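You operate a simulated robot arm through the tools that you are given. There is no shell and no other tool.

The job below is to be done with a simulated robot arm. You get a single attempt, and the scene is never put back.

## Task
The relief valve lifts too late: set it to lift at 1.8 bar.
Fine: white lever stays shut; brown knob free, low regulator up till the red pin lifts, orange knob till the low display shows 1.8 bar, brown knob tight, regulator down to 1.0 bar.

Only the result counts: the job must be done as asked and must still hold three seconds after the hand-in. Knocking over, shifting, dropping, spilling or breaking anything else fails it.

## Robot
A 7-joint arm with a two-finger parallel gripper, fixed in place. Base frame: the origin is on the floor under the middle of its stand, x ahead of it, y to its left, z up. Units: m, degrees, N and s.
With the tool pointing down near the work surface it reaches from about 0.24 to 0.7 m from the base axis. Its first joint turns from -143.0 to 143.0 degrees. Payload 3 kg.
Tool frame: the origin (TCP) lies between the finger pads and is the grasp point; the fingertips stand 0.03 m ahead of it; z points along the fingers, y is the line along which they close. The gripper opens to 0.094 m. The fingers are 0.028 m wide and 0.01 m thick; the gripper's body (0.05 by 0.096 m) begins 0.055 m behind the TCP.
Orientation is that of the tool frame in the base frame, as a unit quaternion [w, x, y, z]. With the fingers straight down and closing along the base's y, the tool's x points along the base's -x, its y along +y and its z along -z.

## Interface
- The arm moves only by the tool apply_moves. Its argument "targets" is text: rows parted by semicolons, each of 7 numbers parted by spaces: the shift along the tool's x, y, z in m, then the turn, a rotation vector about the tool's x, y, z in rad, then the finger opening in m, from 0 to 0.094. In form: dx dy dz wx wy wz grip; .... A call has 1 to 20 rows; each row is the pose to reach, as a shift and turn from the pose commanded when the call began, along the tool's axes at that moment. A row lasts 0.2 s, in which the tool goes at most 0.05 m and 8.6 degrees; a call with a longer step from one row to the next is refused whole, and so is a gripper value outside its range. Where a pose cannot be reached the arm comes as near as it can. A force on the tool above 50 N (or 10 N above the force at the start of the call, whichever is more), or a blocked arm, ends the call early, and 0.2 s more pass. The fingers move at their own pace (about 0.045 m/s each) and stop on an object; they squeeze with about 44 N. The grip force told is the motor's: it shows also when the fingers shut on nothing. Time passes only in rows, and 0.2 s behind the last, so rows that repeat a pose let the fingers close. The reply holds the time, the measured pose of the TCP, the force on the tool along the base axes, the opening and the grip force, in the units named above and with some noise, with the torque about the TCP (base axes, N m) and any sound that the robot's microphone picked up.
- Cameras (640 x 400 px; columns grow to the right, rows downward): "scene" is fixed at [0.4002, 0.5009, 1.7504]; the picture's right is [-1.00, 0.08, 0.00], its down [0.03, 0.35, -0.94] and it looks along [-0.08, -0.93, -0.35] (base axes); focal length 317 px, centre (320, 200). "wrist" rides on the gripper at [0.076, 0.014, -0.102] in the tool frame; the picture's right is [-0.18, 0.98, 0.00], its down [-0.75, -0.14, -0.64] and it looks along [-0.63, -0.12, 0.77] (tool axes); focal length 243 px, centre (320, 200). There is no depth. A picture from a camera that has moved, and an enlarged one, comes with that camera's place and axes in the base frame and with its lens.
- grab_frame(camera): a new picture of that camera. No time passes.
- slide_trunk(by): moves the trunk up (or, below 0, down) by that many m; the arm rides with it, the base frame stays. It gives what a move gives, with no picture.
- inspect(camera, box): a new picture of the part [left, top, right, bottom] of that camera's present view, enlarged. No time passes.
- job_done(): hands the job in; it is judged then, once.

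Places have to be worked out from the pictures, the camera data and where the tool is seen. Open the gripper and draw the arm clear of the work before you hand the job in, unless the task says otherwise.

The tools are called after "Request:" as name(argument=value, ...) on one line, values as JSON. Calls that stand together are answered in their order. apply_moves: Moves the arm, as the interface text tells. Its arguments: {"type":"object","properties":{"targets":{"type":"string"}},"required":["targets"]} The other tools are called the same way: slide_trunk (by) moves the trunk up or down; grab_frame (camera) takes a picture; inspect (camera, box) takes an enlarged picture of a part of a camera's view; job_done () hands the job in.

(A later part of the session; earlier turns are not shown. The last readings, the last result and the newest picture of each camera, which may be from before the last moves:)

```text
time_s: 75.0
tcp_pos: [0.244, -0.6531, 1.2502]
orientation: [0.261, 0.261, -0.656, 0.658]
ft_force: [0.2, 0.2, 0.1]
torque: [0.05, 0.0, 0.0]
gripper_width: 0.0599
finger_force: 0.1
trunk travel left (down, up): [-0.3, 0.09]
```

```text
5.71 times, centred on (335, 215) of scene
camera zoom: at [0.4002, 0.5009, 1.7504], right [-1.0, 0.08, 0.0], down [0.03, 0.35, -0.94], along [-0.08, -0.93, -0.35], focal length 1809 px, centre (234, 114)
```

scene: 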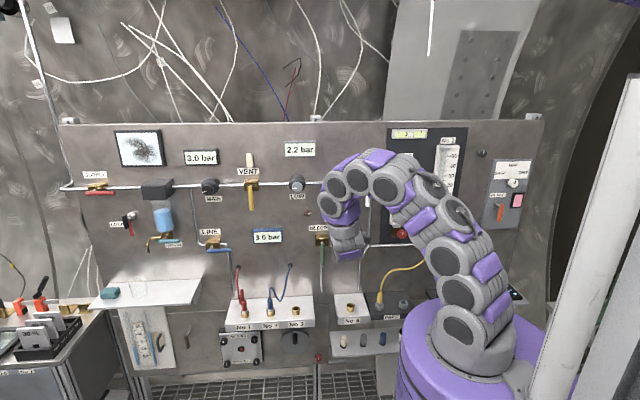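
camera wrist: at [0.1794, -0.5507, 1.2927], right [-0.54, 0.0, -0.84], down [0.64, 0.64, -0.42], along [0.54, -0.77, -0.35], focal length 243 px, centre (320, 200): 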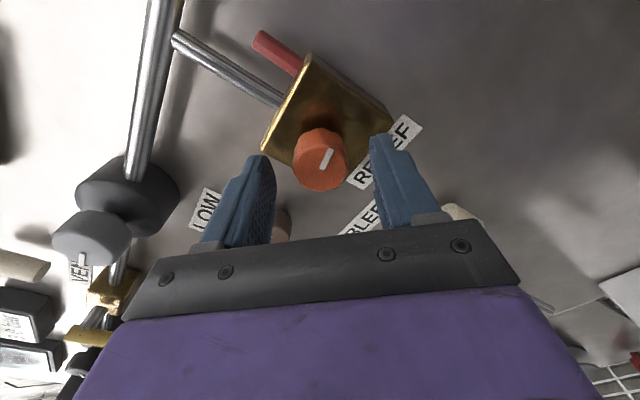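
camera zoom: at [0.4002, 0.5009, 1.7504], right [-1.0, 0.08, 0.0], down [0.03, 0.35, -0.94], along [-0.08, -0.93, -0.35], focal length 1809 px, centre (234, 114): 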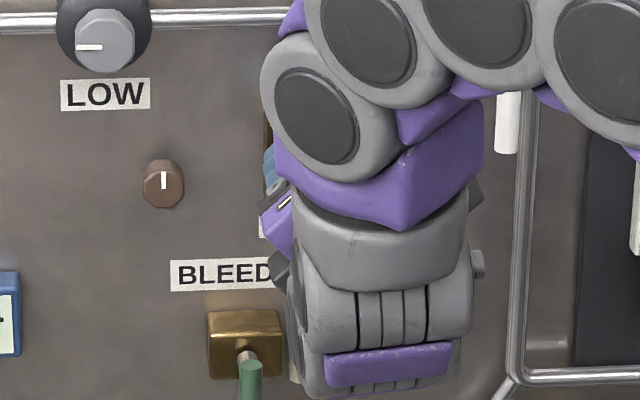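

No creep is visible with the brown knob at 12 o'clock, where it exactly matches its starting picture. I'll look around the scene for any hint of how this lock works before deciding.

Request:
inspect(camera="scene", box=[110, 280, 230, 380])

Request:
inspect(camera="scene", box=[110, 125, 170, 170])

Request:
inspect(camera="scene", box=[480, 140, 560, 230])

Request:
inspect(camera="scene", box=[380, 110, 470, 170])

```text
4.00 times, centred on (170, 330) of scene
camera zoom: at [0.4002, 0.5009, 1.7504], right [-1.0, 0.08, 0.0], down [0.03, 0.35, -0.94], along [-0.08, -0.93, -0.35], focal length 1266 px, centre (920, -320)
```

zoom: 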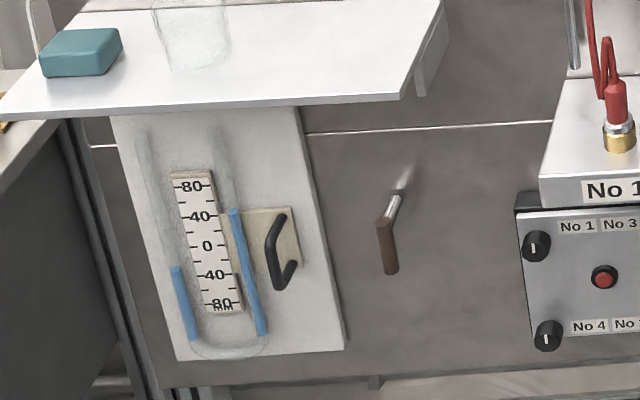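

```text
8.89 times, centred on (140, 148) of scene
camera zoom: at [0.4002, 0.5009, 1.7504], right [-1.0, 0.08, 0.0], down [0.03, 0.35, -0.94], along [-0.08, -0.93, -0.35], focal length 2814 px, centre (1920, 667)
```

zoom: 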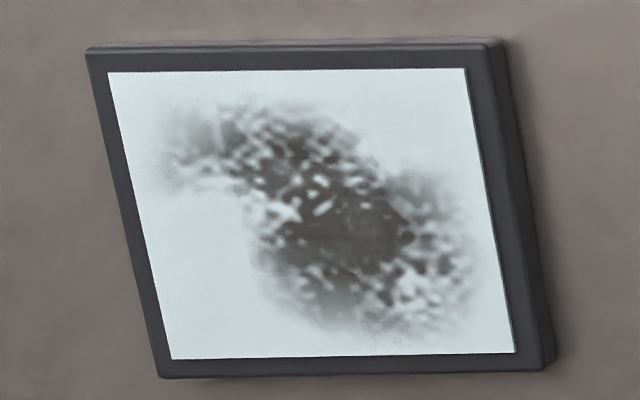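

```text
4.44 times, centred on (520, 185) of scene
camera zoom: at [0.4002, 0.5009, 1.7504], right [-1.0, 0.08, 0.0], down [0.03, 0.35, -0.94], along [-0.08, -0.93, -0.35], focal length 1407 px, centre (-569, 267)
```

zoom: 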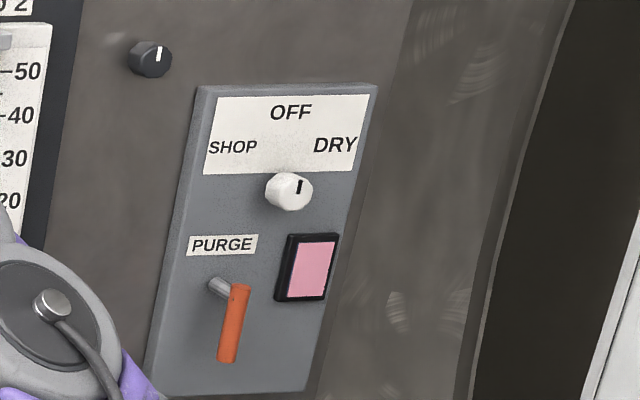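

```text
6.67 times, centred on (425, 140) of scene
camera zoom: at [0.4002, 0.5009, 1.7504], right [-1.0, 0.08, 0.0], down [0.03, 0.35, -0.94], along [-0.08, -0.93, -0.35], focal length 2110 px, centre (-380, 600)
```

zoom: 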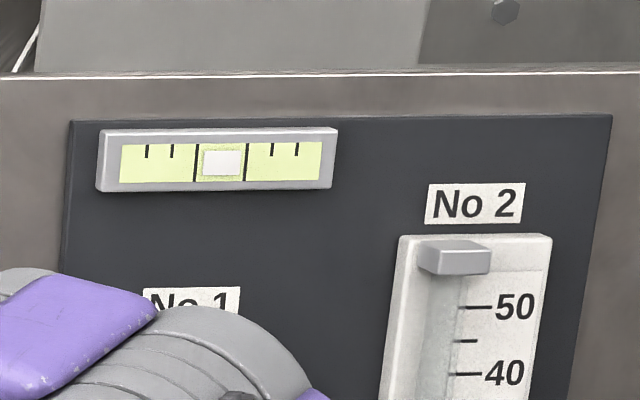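

Nothing in the scene describes the lock. To judge whether the brown knob is exactly where it began, I'll return to the earlier viewing pose and compare the same close-up of its pointer.

Request:
apply_moves(targets="0 0 -0.022 0 0 0 0.06; 0 0 -0.0435 0 0 0 0.06; -0.0146 -0.0105 -0.0435 0 0 0.127 0.07; -0.0291 -0.021 -0.0435 0 0 0.253 0.08; -0.0437 -0.0315 -0.0435 0 0 0.38 0.094; -0.0582 -0.0419 -0.0435 0 0 0.506 0.094; -0.0728 -0.0524 -0.0435 0 0 0.633 0.094; -0.0873 -0.0629 -0.0435 0 0 0.759 0.094; -0.0873 -0.0629 -0.0435 0 0 0.759 0.094; -0.0873 -0.0629 -0.0435 0 0 0.759 0.094")

Request:
inspect(camera="wrist", box=[240, 60, 420, 180])

Request:
inspect(camera="scene", box=[270, 130, 390, 260])

```text
time_s: 77.2
tcp_pos: [0.3493, -0.6101, 1.2367]
orientation: [0.0, -0.001, -0.707, 0.707]
ft_force: [-0.5, -0.2, -0.2]
torque: [-0.03, -0.01, 0.0]
gripper_width: 0.0939
finger_force: 0.1
trunk travel left (down, up): [-0.3, 0.09]
```

```text
3.33 times, centred on (330, 120) of wrist
camera zoom: at [0.2745, -0.5071, 1.2226], right [0.19, 0.0, -0.98], down [0.75, 0.64, 0.14], along [0.63, -0.77, 0.12], focal length 809 px, centre (287, 467)
```

zoom: 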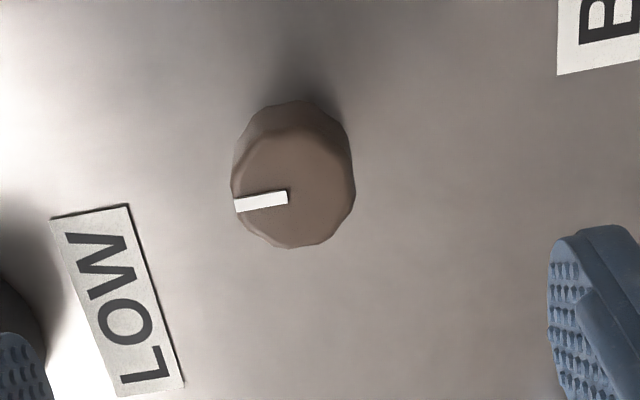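

```text
3.08 times, centred on (330, 195) of scene
camera zoom: at [0.4002, 0.5009, 1.7504], right [-1.0, 0.08, 0.0], down [0.03, 0.35, -0.94], along [-0.08, -0.93, -0.35], focal length 974 px, centre (289, 215)
```

zoom: 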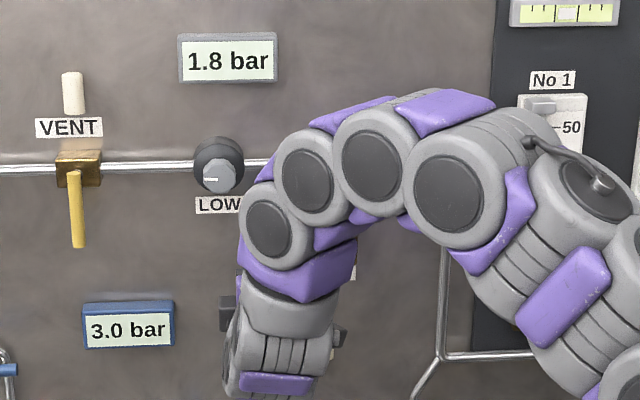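

The pointer is within about 1–2° of where it began (perhaps a degree short, since the fingers' spring-back can nudge it). I'll tighten it again more carefully: grip, push counter-clockwise into the stop, null the side force, and release cleanly.

Request:
apply_moves(targets="-0.001 0.0015 0 0 0 0.1 0.07; -0.001 0.0015 0.03 0 0 0.2 0.07; -0.001 0.0015 0.06 0 0 0.2 0.07; -0.001 0.0015 0.078 0 0 0.2 0.07; -0.001 0.0015 0.087 0 0 0.2 0.07; -0.001 0.0015 0.087 0 0 0.2 0.05; -0.001 0.0015 0.087 0 0 0.2 0.03; -0.001 0.0015 0.087 0 0 0.2 0.01; -0.001 0.0015 0.087 0 0 0.2 0.0; -0.001 0.0015 0.087 0 0 0.2 0.0")

Request:
inspect(camera="wrist", box=[260, 100, 400, 220])

Request:
apply_moves(targets="0 0 0 0 0 -0.08 0.0; 0 0 0 0 0 -0.08 0.0")

Request:
apply_moves(targets="0 0 0 0 0 -0.05 0.0; 0 0 0 0 0 -0.05 0.0")

```text
time_s: 79.4
tcp_pos: [0.3516, -0.6974, 1.2349]
orientation: [-0.071, -0.071, -0.703, 0.704]
ft_force: [-0.8, 0.1, 5.8]
torque: [0.08, 0.0, 0.25]
gripper_width: 0.0309
finger_force: 44.5
trunk travel left (down, up): [-0.3, 0.09]
```

```text
3.33 times, centred on (330, 160) of wrist
camera zoom: at [0.2795, -0.5943, 1.2061], right [0.38, 0.0, -0.93], down [0.71, 0.64, 0.29], along [0.59, -0.77, 0.24], focal length 809 px, centre (287, 333)
```

zoom: 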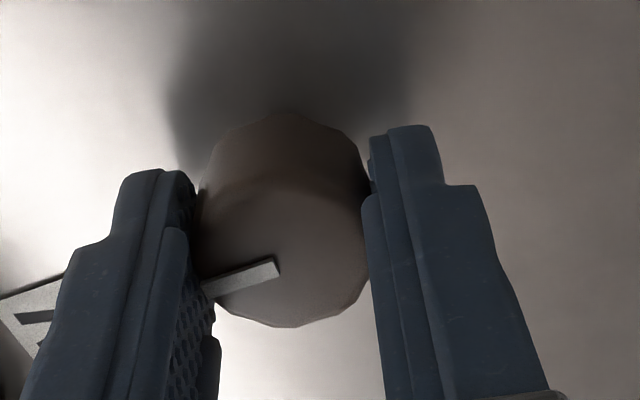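

```text
time_s: 80.0
tcp_pos: [0.3501, -0.6973, 1.235]
orientation: [0.043, 0.043, 0.706, -0.706]
ft_force: [-3.3, 0.1, 7.2]
torque: [-0.02, -0.83, -0.28]
gripper_width: 0.0312
finger_force: 45.1
trunk travel left (down, up): [-0.3, 0.09]
```

```text
time_s: 80.6
tcp_pos: [0.3496, -0.6978, 1.235]
orientation: [-0.024, -0.026, -0.706, 0.707]
ft_force: [-4.4, -3.5, 9.8]
torque: [-0.17, -0.65, -0.52]
gripper_width: 0.0316
finger_force: 45.1
trunk travel left (down, up): [-0.3, 0.09]
```

The knob took 0.83 N m counter-clockwise, so it is hard against the stop. I'll null the small side force, then release and back off to the viewing pose.

Request:
apply_moves(targets="0.0003 -0.0006 0 0 0 0 0.0; 0.0003 -0.0006 0 0 0 0 0.0")

Request:
apply_moves(targets="0 0 0 0 0 0 0.05; 0 0 0 0 0 0 0.07; 0 0 0 0 0 0 0.07; 0 0 -0.03 0 0 0 0.07; 0 0 -0.06 0 0 0 0.08; 0 0 -0.087 0 0 -0.07 0.094; 0 0 -0.087 0 0 -0.07 0.094; 0 0 -0.087 0 0 -0.07 0.094")

Request:
inspect(camera="wrist", box=[240, 60, 420, 180])

```text
time_s: 81.2
tcp_pos: [0.3488, -0.6967, 1.235]
orientation: [0.025, 0.024, 0.707, -0.706]
ft_force: [-6.5, -1.2, 5.8]
torque: [-0.15, -0.5, -0.54]
gripper_width: 0.0316
finger_force: 44.4
trunk travel left (down, up): [-0.3, 0.09]
```

```text
time_s: 83.0
tcp_pos: [0.3519, -0.6115, 1.2333]
orientation: [0.0, 0.0, -0.707, 0.707]
ft_force: [-0.2, 0.4, -0.4]
torque: [-0.02, -0.01, 0.0]
gripper_width: 0.0943
finger_force: 0.1
trunk travel left (down, up): [-0.3, 0.09]
```

```text
3.33 times, centred on (330, 120) of wrist
camera zoom: at [0.2752, -0.508, 1.2195], right [0.18, 0.0, -0.98], down [0.75, 0.64, 0.14], along [0.63, -0.77, 0.12], focal length 809 px, centre (287, 467)
```

zoom: 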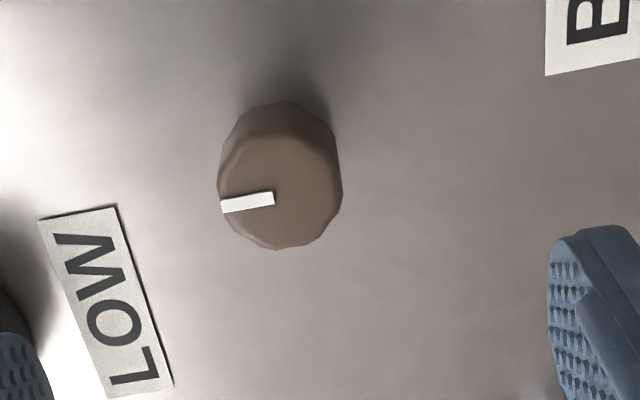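

I'll take a tighter close-up of the pointer from the scene camera to measure its angle more exactly.

Request:
inspect(camera="wrist", box=[295, 105, 345, 140])

Request:
inspect(camera="scene", box=[300, 200, 325, 220])

```text
11.43 times, centred on (320, 122) of wrist
camera zoom: at [0.2752, -0.508, 1.2195], right [0.18, 0.0, -0.98], down [0.75, 0.64, 0.14], along [0.63, -0.77, 0.12], focal length 2773 px, centre (320, 1086)
```

zoom: 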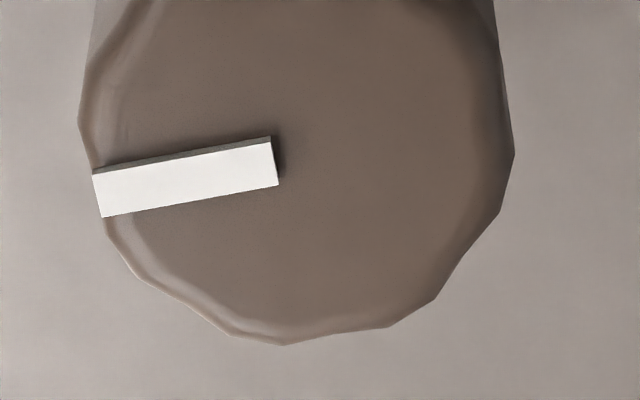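

```text
16.00 times, centred on (312, 210) of scene
camera zoom: at [0.4002, 0.5009, 1.7504], right [-1.0, 0.08, 0.0], down [0.03, 0.35, -0.94], along [-0.08, -0.93, -0.35], focal length 5065 px, centre (440, 40)
```

zoom: 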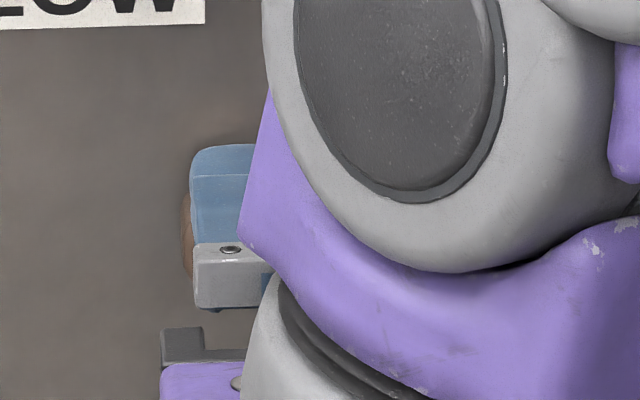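

The pointer is exactly vertical (within about 0.5°), so the lock is fully at its 12 o'clock stop now. I'll test the orange knob gently again at its set pose.

Request:
apply_moves(targets="0.0179 -0.0026 0 0 0 -0.1265 0.09; 0.0358 -0.0051 0 0 0 -0.253 0.08; 0.0537 -0.0077 0 0 0 -0.3795 0.07; 0.0716 -0.0103 0 0 0 -0.506 0.06; 0.0895 -0.0128 0 0 0 -0.6325 0.06; 0.1074 -0.0154 0 0 0 -0.759 0.06; 0.1074 -0.0154 0 0 0 -0.759 0.06; 0.1074 -0.0154 0.018 0 0 -0.759 0.06; 0.1074 -0.0154 0.034 0 0 -0.759 0.06; 0.1074 -0.0154 0.0435 0 0 -0.759 0.06; 0.1074 -0.0154 0.0435 0 0 -0.759 0.06")

Request:
inspect(camera="wrist", box=[300, 140, 350, 175])

Request:
apply_moves(targets="0 0 0 0 0 0 0.04; 0 0 0 0 0 0 0.02; 0 0 0 0 0 0 0.0; 0 0 0 0 0 0 0.0")

Request:
inspect(camera="wrist", box=[300, 140, 350, 175])

Request:
apply_moves(targets="0 0 0 0 0 -0.03 0.0")

Request:
inspect(camera="wrist", box=[300, 140, 350, 175])

```text
time_s: 85.4
tcp_pos: [0.2439, -0.6532, 1.2512]
orientation: [0.262, 0.263, -0.656, 0.657]
ft_force: [0.4, -0.4, -1.5]
torque: [0.03, -0.03, 0.02]
gripper_width: 0.0599
finger_force: 0.1
trunk travel left (down, up): [-0.3, 0.09]
```

```text
11.43 times, centred on (325, 158) of wrist
camera zoom: at [0.1779, -0.5504, 1.2929], right [-0.54, 0.0, -0.84], down [0.64, 0.64, -0.42], along [0.54, -0.77, -0.35], focal length 2773 px, centre (263, 686)
```

zoom: 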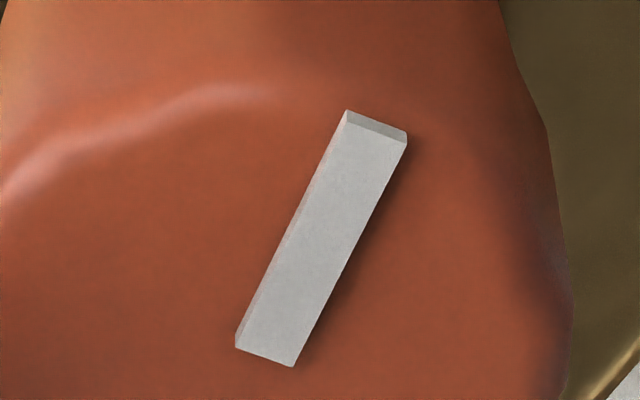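

```text
time_s: 86.4
tcp_pos: [0.2437, -0.6537, 1.2512]
orientation: [0.262, 0.261, -0.656, 0.658]
ft_force: [3.9, -3.5, 6.9]
torque: [-0.1, -0.01, 0.15]
gripper_width: 0.033
finger_force: 45.1
trunk travel left (down, up): [-0.3, 0.09]
```

```text
11.43 times, centred on (325, 158) of wrist
camera zoom: at [0.1785, -0.5503, 1.2934], right [-0.54, 0.0, -0.84], down [0.64, 0.64, -0.42], along [0.54, -0.77, -0.35], focal length 2773 px, centre (263, 686)
```

zoom: 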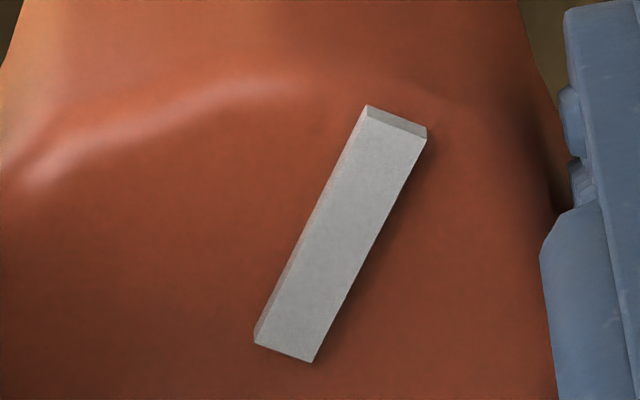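

```text
time_s: 86.8
tcp_pos: [0.2443, -0.6532, 1.2514]
orientation: [0.272, 0.271, -0.652, 0.654]
ft_force: [4.0, -3.5, 8.1]
torque: [-0.05, 0.0, 0.71]
gripper_width: 0.0334
finger_force: 45.0
trunk travel left (down, up): [-0.3, 0.09]
```

```text
11.43 times, centred on (325, 158) of wrist
camera zoom: at [0.1799, -0.5503, 1.2954], right [-0.57, 0.0, -0.82], down [0.63, 0.64, -0.44], along [0.53, -0.77, -0.36], focal length 2773 px, centre (263, 686)
```

zoom: 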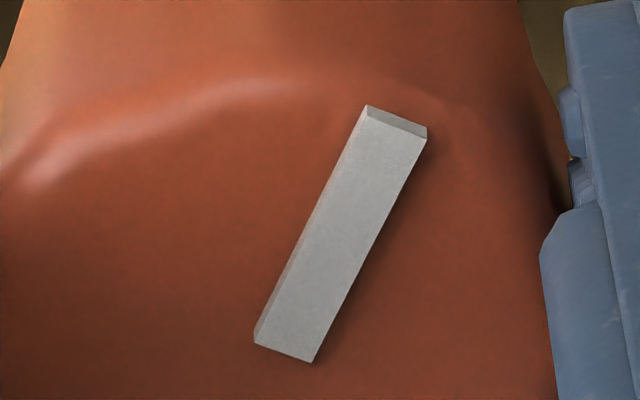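

The pointer stayed fixed relative to the fingers with zero torque, so 12 o'clock definitely does not lock the orange knob. That suggests clockwise is the tight direction and that my first clockwise turn was left a few degrees short of its stop. I'll restore the orange knob, confirm 1.8, and then tighten the brown knob firmly clockwise.

Request:
apply_moves(targets="0 0 0 0 0 0.03 0.0; 0 0 0 0 0 0.03 0.0; 0 0 0 0 0 0.03 0.0")

Request:
inspect(camera="scene", box=[270, 130, 390, 260])

Request:
apply_moves(targets="0 0 0 0 0 0 0.05; 0 0 0 0 0 0 0.06; 0 0 0 0 0 0 0.06")

Request:
inspect(camera="wrist", box=[300, 140, 350, 175])

```text
time_s: 87.6
tcp_pos: [0.2445, -0.6547, 1.2516]
orientation: [0.262, 0.26, -0.657, 0.658]
ft_force: [2.3, -0.6, 11.7]
torque: [0.25, -0.01, 0.48]
gripper_width: 0.0335
finger_force: 45.2
trunk travel left (down, up): [-0.3, 0.09]
```

```text
3.08 times, centred on (330, 195) of scene
camera zoom: at [0.4002, 0.5009, 1.7504], right [-1.0, 0.08, 0.0], down [0.03, 0.35, -0.94], along [-0.08, -0.93, -0.35], focal length 974 px, centre (289, 215)
```

zoom: 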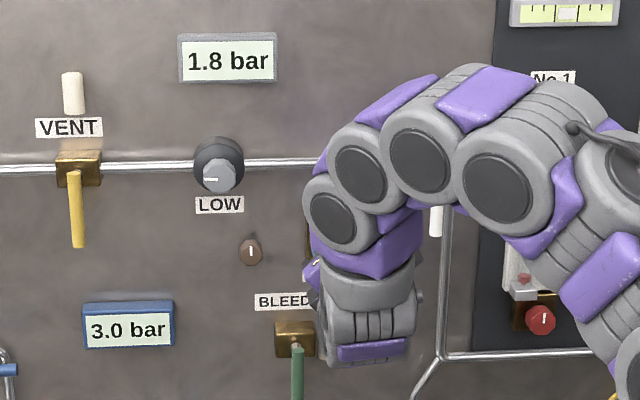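

```text
time_s: 88.4
tcp_pos: [0.2439, -0.6545, 1.2499]
orientation: [-0.262, -0.262, 0.657, -0.657]
ft_force: [-0.5, 1.2, 0.8]
torque: [0.01, 0.0, 0.01]
gripper_width: 0.0599
finger_force: 0.0
trunk travel left (down, up): [-0.3, 0.09]
```

```text
11.43 times, centred on (325, 158) of wrist
camera zoom: at [0.1785, -0.5508, 1.2927], right [-0.54, 0.0, -0.84], down [0.64, 0.64, -0.42], along [0.54, -0.77, -0.35], focal length 2773 px, centre (263, 686)
```

zoom: 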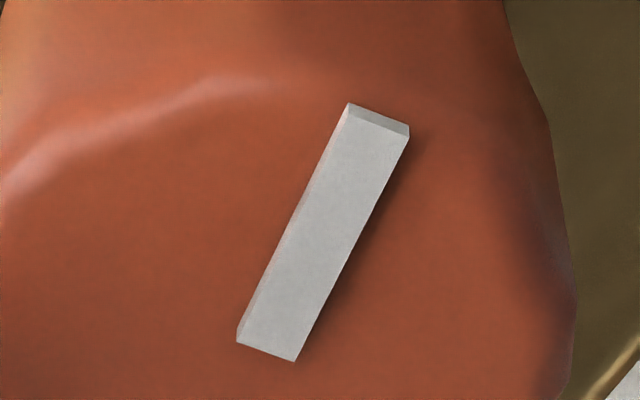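

The orange pointer is unchanged (64.8° in the picture both before and after) and the display shows 1.8 bar. Now back to the brown knob with a +13° twist.

Request:
apply_moves(targets="0 0 -0.022 0 0 0 0.06; 0 0 -0.0435 0 0 0 0.06; -0.0111 -0.0078 -0.0435 0 0 0.1236 0.07; -0.0222 -0.0156 -0.0435 0 0 0.2473 0.07; -0.0333 -0.0234 -0.0435 0 0 0.3709 0.07; -0.0445 -0.0312 -0.0435 0 0 0.4945 0.07; -0.0556 -0.0389 -0.0435 0 0 0.6181 0.07; -0.0667 -0.0467 -0.0435 0 0 0.7418 0.07; -0.0778 -0.0545 -0.0435 0 0 0.8654 0.07; -0.0889 -0.0623 -0.0435 0 0 0.989 0.07; -0.0889 -0.0623 -0.0435 0 0 0.989 0.07; -0.0889 -0.0623 -0.01 0 0 0.989 0.07; -0.0889 -0.0623 0.02 0 0 0.989 0.07; -0.0889 -0.0623 0.0435 0 0 0.989 0.07; -0.0889 -0.0623 0.0435 0 0 0.989 0.05; -0.0889 -0.0623 0.0435 0 0 0.989 0.03; -0.0889 -0.0623 0.0435 0 0 0.989 0.01; -0.0889 -0.0623 0.0435 0 0 0.989 0.0; -0.0889 -0.0623 0.0435 0 0 0.989 0.0")

Request:
inspect(camera="wrist", box=[260, 100, 400, 220])

```text
time_s: 92.4
tcp_pos: [0.3511, -0.6967, 1.2339]
orientation: [-0.082, -0.082, -0.701, 0.704]
ft_force: [-0.8, 0.0, 15.3]
torque: [-0.13, 0.0, 0.11]
gripper_width: 0.0313
finger_force: 44.8
trunk travel left (down, up): [-0.3, 0.09]
```

```text
3.33 times, centred on (330, 160) of wrist
camera zoom: at [0.2801, -0.5925, 1.2035], right [0.41, 0.0, -0.91], down [0.7, 0.64, 0.31], along [0.59, -0.77, 0.26], focal length 809 px, centre (287, 333)
```

zoom: 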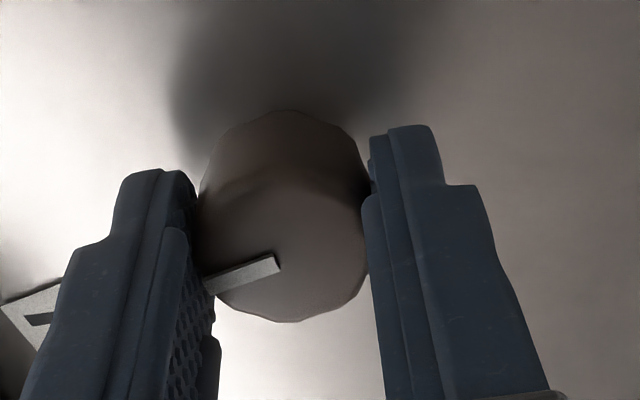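

The grip is set; the side force asks for about 0.8 mm upward. I'll correct that and turn clockwise 80°, then finish in small steps.

Request:
apply_moves(targets="0 -0.0008 0 0 0 0 0.0; 0 -0.0008 0 0 0 0.12 0.0; 0 -0.0008 0 0 0 0.24 0.0; 0 -0.0008 0 0 0 0.36 0.0; 0 -0.0008 0 0 0 0.48 0.0; 0 -0.0008 0 0 0 0.6 0.0; 0 -0.0008 0 0 0 0.72 0.0; 0 -0.0008 0 0 0 0.84 0.0; 0 -0.0008 0 0 0 0.96 0.0; 0 -0.0008 0 0 0 1.08 0.0; 0 -0.0008 0 0 0 1.2 0.0; 0 -0.0008 0 0 0 1.32 0.0; 0 -0.0008 0 0 0 1.4 0.0; 0 -0.0008 0 0 0 1.4 0.0")

Request:
apply_moves(targets="0 0 0 0 0 0.08 0.0; 0 0 0 0 0 0.08 0.0")

Request:
apply_moves(targets="0 0 0 0 0 0.08 0.0; 0 0 0 0 0 0.08 0.0")

Request:
apply_moves(targets="0 0 0 0 0 0.06 0.0; 0 0 0 0 0 0.06 0.0")

Request:
inspect(camera="wrist", box=[260, 100, 400, 220])

```text
time_s: 95.4
tcp_pos: [0.3515, -0.6963, 1.2351]
orientation: [0.515, 0.515, 0.484, -0.485]
ft_force: [-4.6, 9.9, 1.0]
torque: [0.83, 0.01, -0.13]
gripper_width: 0.0313
finger_force: 44.3
trunk travel left (down, up): [-0.3, 0.09]
```

```text
time_s: 96.0
tcp_pos: [0.3502, -0.6967, 1.2364]
orientation: [0.534, 0.533, 0.464, -0.464]
ft_force: [-7.4, 9.1, -1.8]
torque: [0.87, 0.02, -0.09]
gripper_width: 0.0313
finger_force: 45.4
trunk travel left (down, up): [-0.3, 0.09]
```

```text
time_s: 96.6
tcp_pos: [0.3503, -0.6949, 1.2358]
orientation: [0.552, 0.552, 0.441, -0.442]
ft_force: [-8.8, 10.7, -3.5]
torque: [0.59, 0.06, -0.09]
gripper_width: 0.031
finger_force: 45.2
trunk travel left (down, up): [-0.3, 0.09]
```

```text
time_s: 97.2
tcp_pos: [0.3494, -0.6948, 1.236]
orientation: [0.566, 0.564, 0.424, -0.426]
ft_force: [-9.9, 8.9, -0.6]
torque: [-0.12, 0.8, -0.26]
gripper_width: 0.0315
finger_force: 44.8
trunk travel left (down, up): [-0.3, 0.09]
```

```text
3.33 times, centred on (330, 160) of wrist
camera zoom: at [0.3848, -0.5926, 1.1671], right [0.89, 0.0, 0.45], down [-0.34, 0.64, 0.68], along [-0.29, -0.77, 0.58], focal length 809 px, centre (287, 333)
```

zoom: 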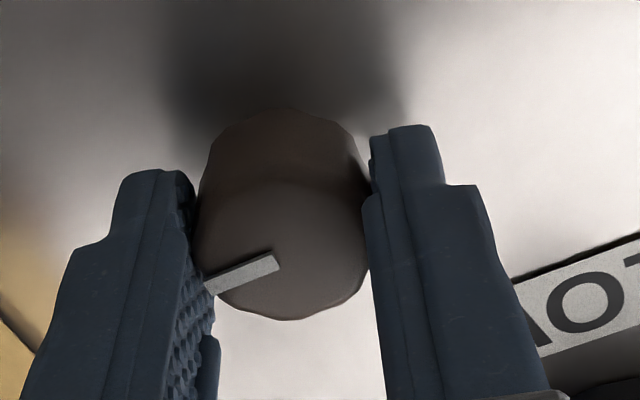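

Firmly at the clockwise stop with 0.8 N m. I'll null the side force, release, back off and start the swing back to the orange knob.

Request:
apply_moves(targets="-0.0001 -0.0005 0 0 0 0 0.0; -0.0001 -0.0005 0 0 0 0 0.05; -0.0001 -0.0005 0 0 0 0 0.07; -0.0001 -0.0005 0 0 0 0 0.07; -0.0001 -0.0005 -0.03 0 0 0 0.07; -0.0001 -0.0005 -0.06 0 0 0 0.07; -0.0001 -0.0005 -0.087 0 0 0 0.07; -0.0045 -0.0103 -0.087 0 0 -0.145 0.07; -0.0089 -0.0202 -0.087 0 0 -0.29 0.07; -0.0133 -0.03 -0.087 0 0 -0.435 0.07; -0.0177 -0.0398 -0.087 0 0 -0.58 0.07; -0.0221 -0.0497 -0.087 0 0 -0.725 0.07; -0.0265 -0.0595 -0.087 0 0 -0.87 0.07; -0.0309 -0.0693 -0.087 0 0 -1.015 0.07; -0.0353 -0.0791 -0.087 0 0 -1.16 0.07; -0.0397 -0.089 -0.087 0 0 -1.305 0.07; -0.0441 -0.0988 -0.087 0 0 -1.45 0.07; -0.0441 -0.0988 -0.087 0 0 -1.45 0.07")

Request:
inspect(camera="scene", box=[300, 200, 330, 220])

Request:
inspect(camera="scene", box=[270, 130, 390, 260])

```text
time_s: 101.0
tcp_pos: [0.2438, -0.6121, 1.2508]
orientation: [-0.14, -0.141, -0.693, 0.694]
ft_force: [-0.2, 0.1, 0.2]
torque: [-0.04, -0.02, 0.0]
gripper_width: 0.0699
finger_force: 0.1
trunk travel left (down, up): [-0.3, 0.09]
```

```text
16.00 times, centred on (315, 210) of scene
camera zoom: at [0.4002, 0.5009, 1.7504], right [-1.0, 0.08, 0.0], down [0.03, 0.35, -0.94], along [-0.08, -0.93, -0.35], focal length 5065 px, centre (400, 40)
```

zoom: 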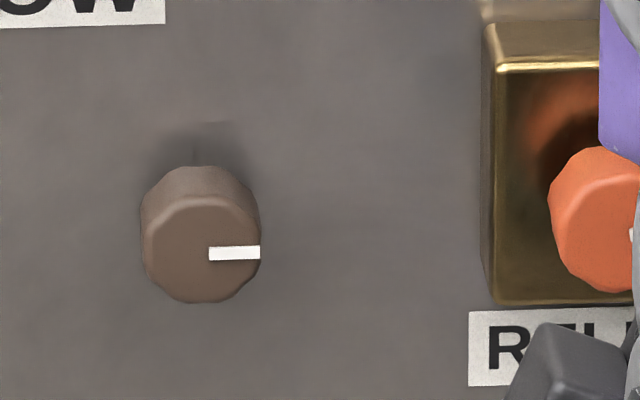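

```text
3.08 times, centred on (330, 195) of scene
camera zoom: at [0.4002, 0.5009, 1.7504], right [-1.0, 0.08, 0.0], down [0.03, 0.35, -0.94], along [-0.08, -0.93, -0.35], focal length 974 px, centre (289, 215)
```

zoom: 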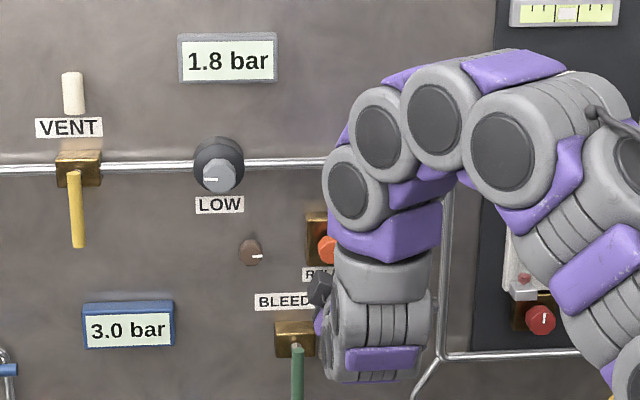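

The brown pointer is now exactly at 3 o'clock. I'll twist back to the set angle and test the orange knob again, gently.

Request:
apply_moves(targets="0 0 0 0 0 -0.145 0.06; 0 0 0 0 0 -0.29 0.06; 0 0 0 0 0 -0.435 0.06; 0 0 0 0 0 -0.58 0.06; 0 0 0 0 0 -0.725 0.06; 0 0 0 0 0 -0.87 0.06; 0 0 0 0 0 -1.015 0.06; 0 0 0 0 0 -1.159 0.06; 0 0 0.018 0 0 -1.159 0.06; 0 0 0.034 0 0 -1.159 0.06; 0 0 0.0435 0 0 -1.159 0.06; 0 0 0.0435 0 0 -1.159 0.06")

Request:
inspect(camera="wrist", box=[300, 140, 350, 175])

Request:
apply_moves(targets="0 0 0 0 0 0 0.04; 0 0 0 0 0 0 0.02; 0 0 0 0 0 0 0.0; 0 0 0 0 0 0 0.0")

Request:
apply_moves(targets="0 0 0 0 0 -0.03 0.0")

Request:
inspect(camera="wrist", box=[300, 140, 350, 175])

```text
time_s: 103.6
tcp_pos: [0.2441, -0.6538, 1.2505]
orientation: [0.262, 0.262, -0.656, 0.657]
ft_force: [-0.5, 0.4, 0.5]
torque: [-0.02, 0.02, 0.01]
gripper_width: 0.0602
finger_force: 0.1
trunk travel left (down, up): [-0.3, 0.09]
```

```text
11.43 times, centred on (325, 158) of wrist
camera zoom: at [0.1784, -0.55, 1.293], right [-0.54, 0.0, -0.84], down [0.64, 0.64, -0.42], along [0.54, -0.77, -0.35], focal length 2773 px, centre (263, 686)
```

zoom: 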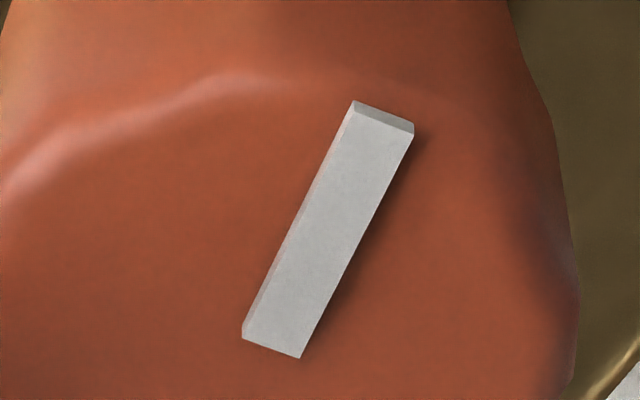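

```text
time_s: 104.6
tcp_pos: [0.2441, -0.6531, 1.2498]
orientation: [0.262, 0.262, -0.656, 0.657]
ft_force: [2.2, -2.8, 5.5]
torque: [-0.19, 0.0, 0.07]
gripper_width: 0.0333
finger_force: 44.9
trunk travel left (down, up): [-0.3, 0.09]
```

```text
time_s: 105.0
tcp_pos: [0.244, -0.6534, 1.2508]
orientation: [0.272, 0.271, -0.653, 0.653]
ft_force: [2.5, -3.4, 8.4]
torque: [0.33, -0.03, 0.64]
gripper_width: 0.0332
finger_force: 45.0
trunk travel left (down, up): [-0.3, 0.09]
```

```text
11.43 times, centred on (325, 158) of wrist
camera zoom: at [0.1801, -0.55, 1.2953], right [-0.57, 0.0, -0.82], down [0.63, 0.64, -0.44], along [0.53, -0.77, -0.36], focal length 2773 px, centre (263, 686)
```

zoom: 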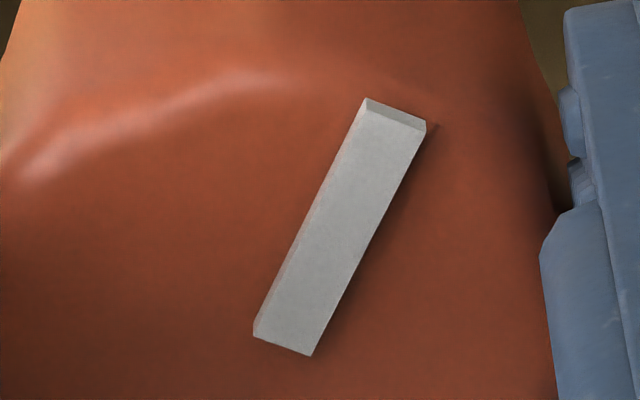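

The knob moves with full grip here too, so a brake, if any, must be weaker than my grip. I'll restore the angle and try a much lighter squeeze, to compare how much friction the orange knob has at each lock position.

Request:
apply_moves(targets="0 0 0 0 0 0.03 0.0; 0 0 0 0 0 0.03 0.0; 0 0 0 0 0 0.03 0.0325; 0 0 0 0 0 0.03 0.0325; 0 0 0 0 0 0.03 0.0325")

Request:
apply_moves(targets="0 0 0 0 0 0 0.033; 0 0 0 0 0 0 0.033")

```text
time_s: 106.2
tcp_pos: [0.2426, -0.6527, 1.25]
orientation: [-0.262, -0.262, 0.657, -0.657]
ft_force: [3.0, 0.3, 2.6]
torque: [-0.06, 0.0, 0.06]
gripper_width: 0.0341
finger_force: 1.5
trunk travel left (down, up): [-0.3, 0.09]
```

```text
time_s: 106.8
tcp_pos: [0.2443, -0.6539, 1.2498]
orientation: [-0.262, -0.262, 0.657, -0.657]
ft_force: [1.9, 0.8, 0.5]
torque: [-0.08, -0.02, 0.09]
gripper_width: 0.0343
finger_force: 0.9
trunk travel left (down, up): [-0.3, 0.09]
```

The squeeze scales with the commanded opening. I'll use a light squeeze (command 0.031) and twist 4° to see whether the knob follows or slips here at 3 o'clock.

Request:
apply_moves(targets="0 0 0 0 0 0 0.031; 0 0 0 0 0 0 0.031; 0 0 0 0 0 0 0.031")

Request:
inspect(camera="wrist", box=[300, 140, 350, 175])

Request:
apply_moves(targets="0 0 0 0 0 -0.035 0.031; 0 0 0 0 0 -0.07 0.031; 0 0 0 0 0 -0.07 0.031")

Request:
inspect(camera="wrist", box=[300, 140, 350, 175])

```text
time_s: 107.6
tcp_pos: [0.2439, -0.6542, 1.2517]
orientation: [0.261, 0.261, -0.656, 0.658]
ft_force: [5.0, -1.1, 4.8]
torque: [-0.12, -0.02, 0.01]
gripper_width: 0.0333
finger_force: 45.3
trunk travel left (down, up): [-0.3, 0.09]
```

```text
11.43 times, centred on (325, 158) of wrist
camera zoom: at [0.1789, -0.5503, 1.2932], right [-0.54, 0.0, -0.84], down [0.64, 0.64, -0.42], along [0.54, -0.77, -0.35], focal length 2773 px, centre (263, 686)
```

zoom: 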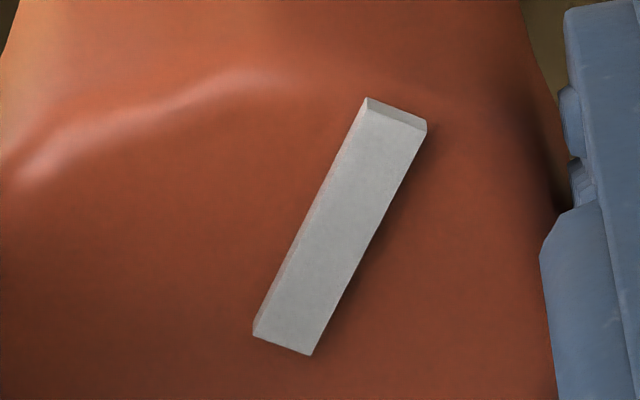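

```text
time_s: 108.4
tcp_pos: [0.2447, -0.6543, 1.2496]
orientation: [0.284, 0.285, -0.647, 0.648]
ft_force: [3.7, -2.9, 11.3]
torque: [0.4, 0.01, 0.87]
gripper_width: 0.0331
finger_force: 45.6
trunk travel left (down, up): [-0.3, 0.09]
```

```text
11.43 times, centred on (325, 158) of wrist
camera zoom: at [0.182, -0.5503, 1.2976], right [-0.6, 0.0, -0.8], down [0.61, 0.64, -0.46], along [0.51, -0.77, -0.38], focal length 2773 px, centre (263, 686)
```

zoom: 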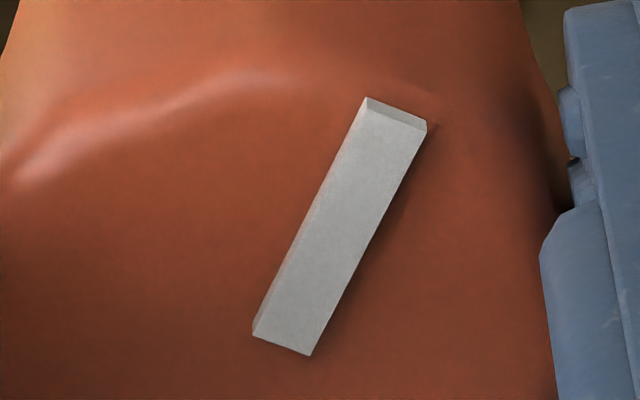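

The light squeeze isn't available (it always ends near 45 N once blocked), so I'll measure friction another way: quick small back-and-forth twists with immediate torque readings here (brown at 3 o'clock), to compare with the same at 12 o'clock.

Request:
apply_moves(targets="0 0 0 0 0 0.1 0.0")

Request:
apply_moves(targets="0 0 0 0 0 -0.1 0.0")

Request:
apply_moves(targets="0 0 0 0 0 0.1 0.0")

Request:
apply_moves(targets="0 0 0 0 0 -0.1 0.0")

Request:
apply_moves(targets="0 0 0 0 0 0.1 0.0")

Request:
apply_moves(targets="0 0 0 0 0 -0.1 0.0")

Request:
apply_moves(targets="0 0 0 0 0 0.1 0.0")

Request:
apply_moves(targets="0 0 0 0 0 -0.03 0.0")

Request:
inspect(camera="wrist", box=[300, 140, 350, 175])

```text
time_s: 108.8
tcp_pos: [0.2439, -0.6528, 1.2519]
orientation: [0.252, 0.252, -0.66, 0.661]
ft_force: [6.3, -3.3, 8.2]
torque: [-0.76, 0.02, -0.66]
gripper_width: 0.0332
finger_force: 45.0
trunk travel left (down, up): [-0.3, 0.09]
```

```text
time_s: 109.2
tcp_pos: [0.2437, -0.6536, 1.2502]
orientation: [0.284, 0.285, -0.646, 0.648]
ft_force: [3.3, -4.0, 14.3]
torque: [0.51, 0.03, 0.55]
gripper_width: 0.0332
finger_force: 45.0
trunk travel left (down, up): [-0.3, 0.09]
```

```text
time_s: 109.6
tcp_pos: [0.2437, -0.6544, 1.2505]
orientation: [0.252, 0.252, -0.66, 0.661]
ft_force: [3.7, -5.3, 14.4]
torque: [0.01, 0.0, 0.55]
gripper_width: 0.0329
finger_force: 45.2
trunk travel left (down, up): [-0.3, 0.09]
```

```text
time_s: 110.0
tcp_pos: [0.2426, -0.6537, 1.251]
orientation: [0.285, 0.285, -0.647, 0.648]
ft_force: [4.7, -3.3, 16.5]
torque: [-0.23, -0.03, -0.06]
gripper_width: 0.0333
finger_force: 45.1
trunk travel left (down, up): [-0.3, 0.09]
```

```text
time_s: 110.4
tcp_pos: [0.2436, -0.6536, 1.251]
orientation: [0.252, 0.252, -0.66, 0.661]
ft_force: [4.0, -3.6, 13.4]
torque: [-0.95, -0.04, -0.2]
gripper_width: 0.0333
finger_force: 44.8
trunk travel left (down, up): [-0.3, 0.09]
```

```text
time_s: 110.8
tcp_pos: [0.2455, -0.6538, 1.2503]
orientation: [0.285, 0.284, -0.647, 0.648]
ft_force: [7.2, -3.2, 13.5]
torque: [-0.9, -0.04, -0.44]
gripper_width: 0.0333
finger_force: 44.6
trunk travel left (down, up): [-0.3, 0.09]
```

```text
time_s: 111.2
tcp_pos: [0.245, -0.6541, 1.2514]
orientation: [0.252, 0.252, -0.66, 0.661]
ft_force: [6.9, -2.3, 15.1]
torque: [-0.01, 0.02, 0.0]
gripper_width: 0.033
finger_force: 45.5
trunk travel left (down, up): [-0.3, 0.09]
```

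```text
time_s: 111.6
tcp_pos: [0.2434, -0.6532, 1.2516]
orientation: [0.262, 0.261, -0.657, 0.657]
ft_force: [4.9, -2.1, 15.1]
torque: [-0.17, 0.0, 0.75]
gripper_width: 0.0332
finger_force: 45.1
trunk travel left (down, up): [-0.3, 0.09]
```

```text
11.43 times, centred on (325, 158) of wrist
camera zoom: at [0.1789, -0.5503, 1.2931], right [-0.54, 0.0, -0.84], down [0.64, 0.64, -0.42], along [0.54, -0.77, -0.35], focal length 2773 px, centre (263, 686)
```

zoom: 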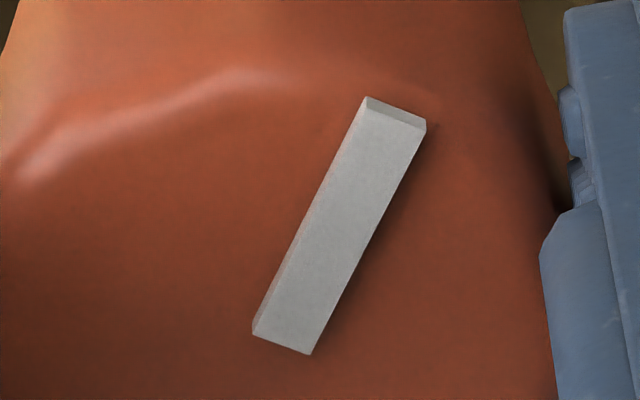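

There is no friction at either lock position. What I haven't checked is whether, with the brown knob at its exact clockwise stop, the display still follows the orange knob; I'll turn it 15° clockwise and read the display.

Request:
apply_moves(targets="0 0 0 0 0 0.09 0.0; 0 0 0 0 0 0.18 0.0; 0 0 0 0 0 0.26 0.0; 0 0 0 0 0 0.26 0.0; 0 0 0 0 0 0.26 0.0")

Request:
inspect(camera="scene", box=[270, 130, 390, 260])

```text
time_s: 112.8
tcp_pos: [0.2437, -0.6532, 1.2514]
orientation: [0.174, 0.174, -0.685, 0.686]
ft_force: [6.7, -1.5, 13.0]
torque: [-0.67, -0.03, -0.73]
gripper_width: 0.0332
finger_force: 45.0
trunk travel left (down, up): [-0.3, 0.09]
```

```text
3.08 times, centred on (330, 195) of scene
camera zoom: at [0.4002, 0.5009, 1.7504], right [-1.0, 0.08, 0.0], down [0.03, 0.35, -0.94], along [-0.08, -0.93, -0.35], focal length 974 px, centre (289, 215)
```

zoom: 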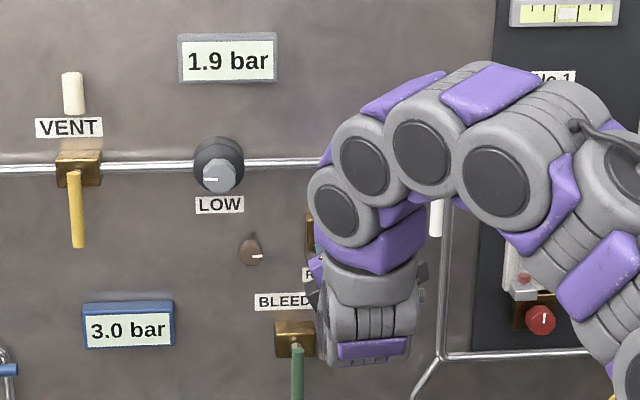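

The display follows the orange knob at the exact clockwise stop as well, so neither end latches the setting. One more test can reveal a friction brake: pressing lightly with one finger pad and rubbing sideways, to see whether the orange knob rolls freely (brown at 3 o'clock now).

Request:
apply_moves(targets="0 0 0 0 0 0 0.05; 0 0 0 0 0 0 0.06; 0 0 0 0 0 0 0.06; 0 0.004 0 0 0 0 0.06; 0 0.008 0 0 0 0 0.06; 0 0.0115 0 0 0 0 0.06; 0 0.0115 0 0 0 0 0.06")

Request:
apply_moves(targets="0 0.0008 0 0 0 0 0.06; 0 0.0008 0 0 0 0 0.06")

Request:
inspect(camera="wrist", box=[260, 100, 400, 220])

```text
time_s: 114.4
tcp_pos: [0.2385, -0.6531, 1.2396]
orientation: [-0.175, -0.175, 0.685, -0.685]
ft_force: [-0.3, -0.1, -1.2]
torque: [0.0, 0.0, -0.01]
gripper_width: 0.0602
finger_force: 0.0
trunk travel left (down, up): [-0.3, 0.09]
```

```text
time_s: 115.0
tcp_pos: [0.2372, -0.6541, 1.2401]
orientation: [-0.174, -0.175, 0.686, -0.685]
ft_force: [1.4, -0.1, 0.8]
torque: [-0.01, 0.01, 0.04]
gripper_width: 0.0598
finger_force: 0.1
trunk travel left (down, up): [-0.3, 0.09]
```

```text
3.33 times, centred on (330, 160) of wrist
camera zoom: at [0.1639, -0.5504, 1.2638], right [-0.31, 0.0, -0.95], down [0.73, 0.64, -0.24], along [0.61, -0.77, -0.2], focal length 809 px, centre (287, 333)
```

zoom: 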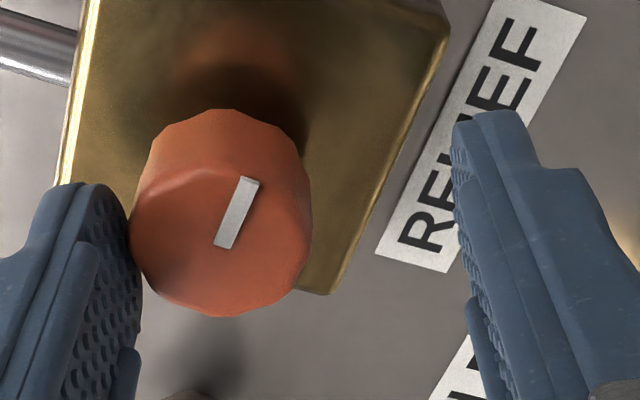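

The left pad is about to touch the knob. I'll step in until the contact force reaches a few newtons.

Request:
apply_moves(targets="0 0.0006 0 0 0 0 0.06; 0 0.0006 0 0 0 0 0.06")

Request:
apply_moves(targets="0 0.0005 0 0 0 0 0.06; 0 0.0005 0 0 0 0 0.06")

Request:
apply_moves(targets="0 0.0004 0 0 0 0 0.06; 0 0.0004 0 0 0 0 0.06")

Request:
inspect(camera="wrist", box=[260, 100, 400, 220])

```text
time_s: 115.6
tcp_pos: [0.237, -0.6532, 1.2386]
orientation: [0.175, 0.175, -0.685, 0.685]
ft_force: [0.5, 0.1, 0.2]
torque: [0.02, 0.0, -0.01]
gripper_width: 0.0599
finger_force: 0.0
trunk travel left (down, up): [-0.3, 0.09]
```

```text
time_s: 116.2
tcp_pos: [0.2381, -0.6544, 1.2385]
orientation: [-0.174, -0.174, 0.685, -0.685]
ft_force: [-0.9, -0.4, 0.3]
torque: [0.01, 0.03, 0.0]
gripper_width: 0.0603
finger_force: 0.3
trunk travel left (down, up): [-0.3, 0.09]
```

```text
time_s: 116.8
tcp_pos: [0.2368, -0.6543, 1.2382]
orientation: [-0.174, -0.174, 0.686, -0.685]
ft_force: [0.1, -0.1, 0.9]
torque: [-0.05, 0.01, 0.03]
gripper_width: 0.0604
finger_force: 0.0
trunk travel left (down, up): [-0.3, 0.09]
```

```text
3.33 times, centred on (330, 160) of wrist
camera zoom: at [0.1639, -0.5507, 1.2628], right [-0.31, 0.0, -0.95], down [0.73, 0.64, -0.24], along [0.61, -0.77, -0.2], focal length 809 px, centre (287, 333)
```

zoom: 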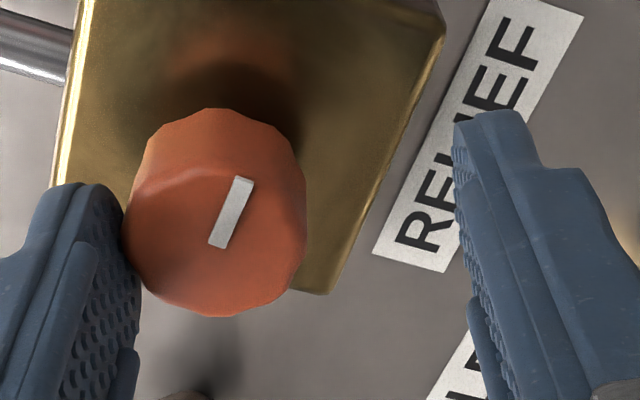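

No contact force yet; I'll continue in half-millimetre steps.

Request:
apply_moves(targets="0 0.0005 0 0 0 0 0.06; 0 0.0005 0 0 0 0 0.06")

Request:
apply_moves(targets="0 0.0005 0 0 0 0 0.06; 0 0.0005 0 0 0 0 0.06")

Request:
apply_moves(targets="0 0.0005 0 0 0 0 0.06; 0 0.0005 0 0 0 0 0.06")

Request:
inspect(camera="wrist", box=[260, 100, 400, 220])

```text
time_s: 117.4
tcp_pos: [0.2365, -0.6533, 1.2374]
orientation: [-0.174, -0.174, 0.686, -0.685]
ft_force: [1.9, -0.9, 2.2]
torque: [-0.03, 0.05, 0.06]
gripper_width: 0.0616
finger_force: 1.4
trunk travel left (down, up): [-0.3, 0.09]
```

```text
time_s: 118.0
tcp_pos: [0.2366, -0.6546, 1.2386]
orientation: [-0.174, -0.174, 0.685, -0.685]
ft_force: [2.5, -1.2, 4.0]
torque: [-0.06, 0.01, 0.03]
gripper_width: 0.0626
finger_force: 2.3
trunk travel left (down, up): [-0.3, 0.09]
```

```text
time_s: 118.6
tcp_pos: [0.2371, -0.6536, 1.2379]
orientation: [0.174, 0.175, -0.684, 0.686]
ft_force: [3.3, -1.9, 5.2]
torque: [-0.04, 0.0, 0.06]
gripper_width: 0.0635
finger_force: 3.4
trunk travel left (down, up): [-0.3, 0.09]
```

```text
3.33 times, centred on (330, 160) of wrist
camera zoom: at [0.1628, -0.5504, 1.2615], right [-0.31, 0.0, -0.95], down [0.73, 0.64, -0.24], along [0.61, -0.77, -0.2], focal length 809 px, centre (287, 333)
```

zoom: 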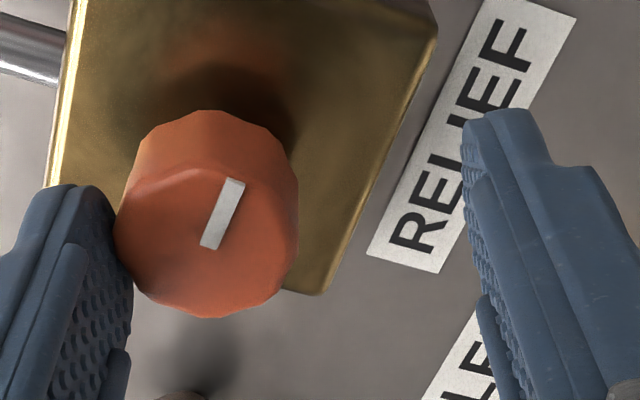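

Contact force is now about 6 N. I'll rub 4 mm along the knob's side and see if the knob rolls with it.

Request:
apply_moves(targets="-0.001 0 0 0 0 0 0.06; -0.002 0 0 0 0 0 0.06; -0.003 0 0 0 0 0 0.06; -0.004 0 0 0 0 0 0.06; -0.004 0 0 0 0 0 0.06")

Request:
inspect(camera="wrist", box=[260, 100, 400, 220])

Request:
inspect(camera="scene", box=[270, 130, 390, 260])

```text
time_s: 119.8
tcp_pos: [0.241, -0.6534, 1.2357]
orientation: [0.174, 0.174, -0.685, 0.686]
ft_force: [2.0, 0.2, 6.8]
torque: [-0.17, 0.0, 0.01]
gripper_width: 0.0641
finger_force: 3.6
trunk travel left (down, up): [-0.3, 0.09]
```

```text
3.33 times, centred on (330, 160) of wrist
camera zoom: at [0.1667, -0.55, 1.2592], right [-0.31, 0.0, -0.95], down [0.73, 0.64, -0.24], along [0.61, -0.77, -0.2], focal length 809 px, centre (287, 333)
```

zoom: 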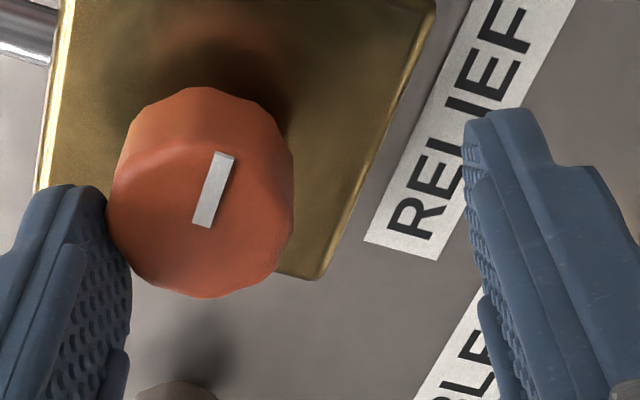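

```text
3.08 times, centred on (330, 195) of scene
camera zoom: at [0.4002, 0.5009, 1.7504], right [-1.0, 0.08, 0.0], down [0.03, 0.35, -0.94], along [-0.08, -0.93, -0.35], focal length 974 px, centre (289, 215)
```

zoom: 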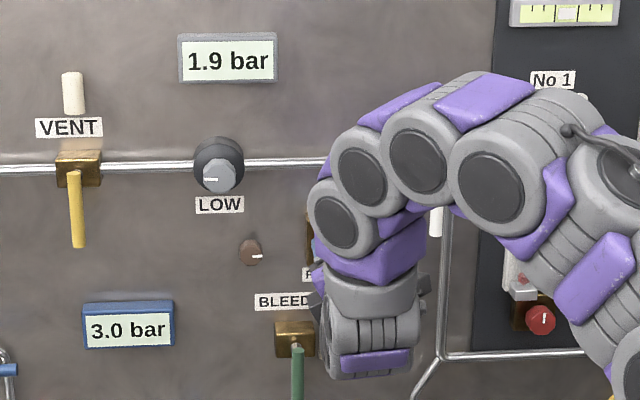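

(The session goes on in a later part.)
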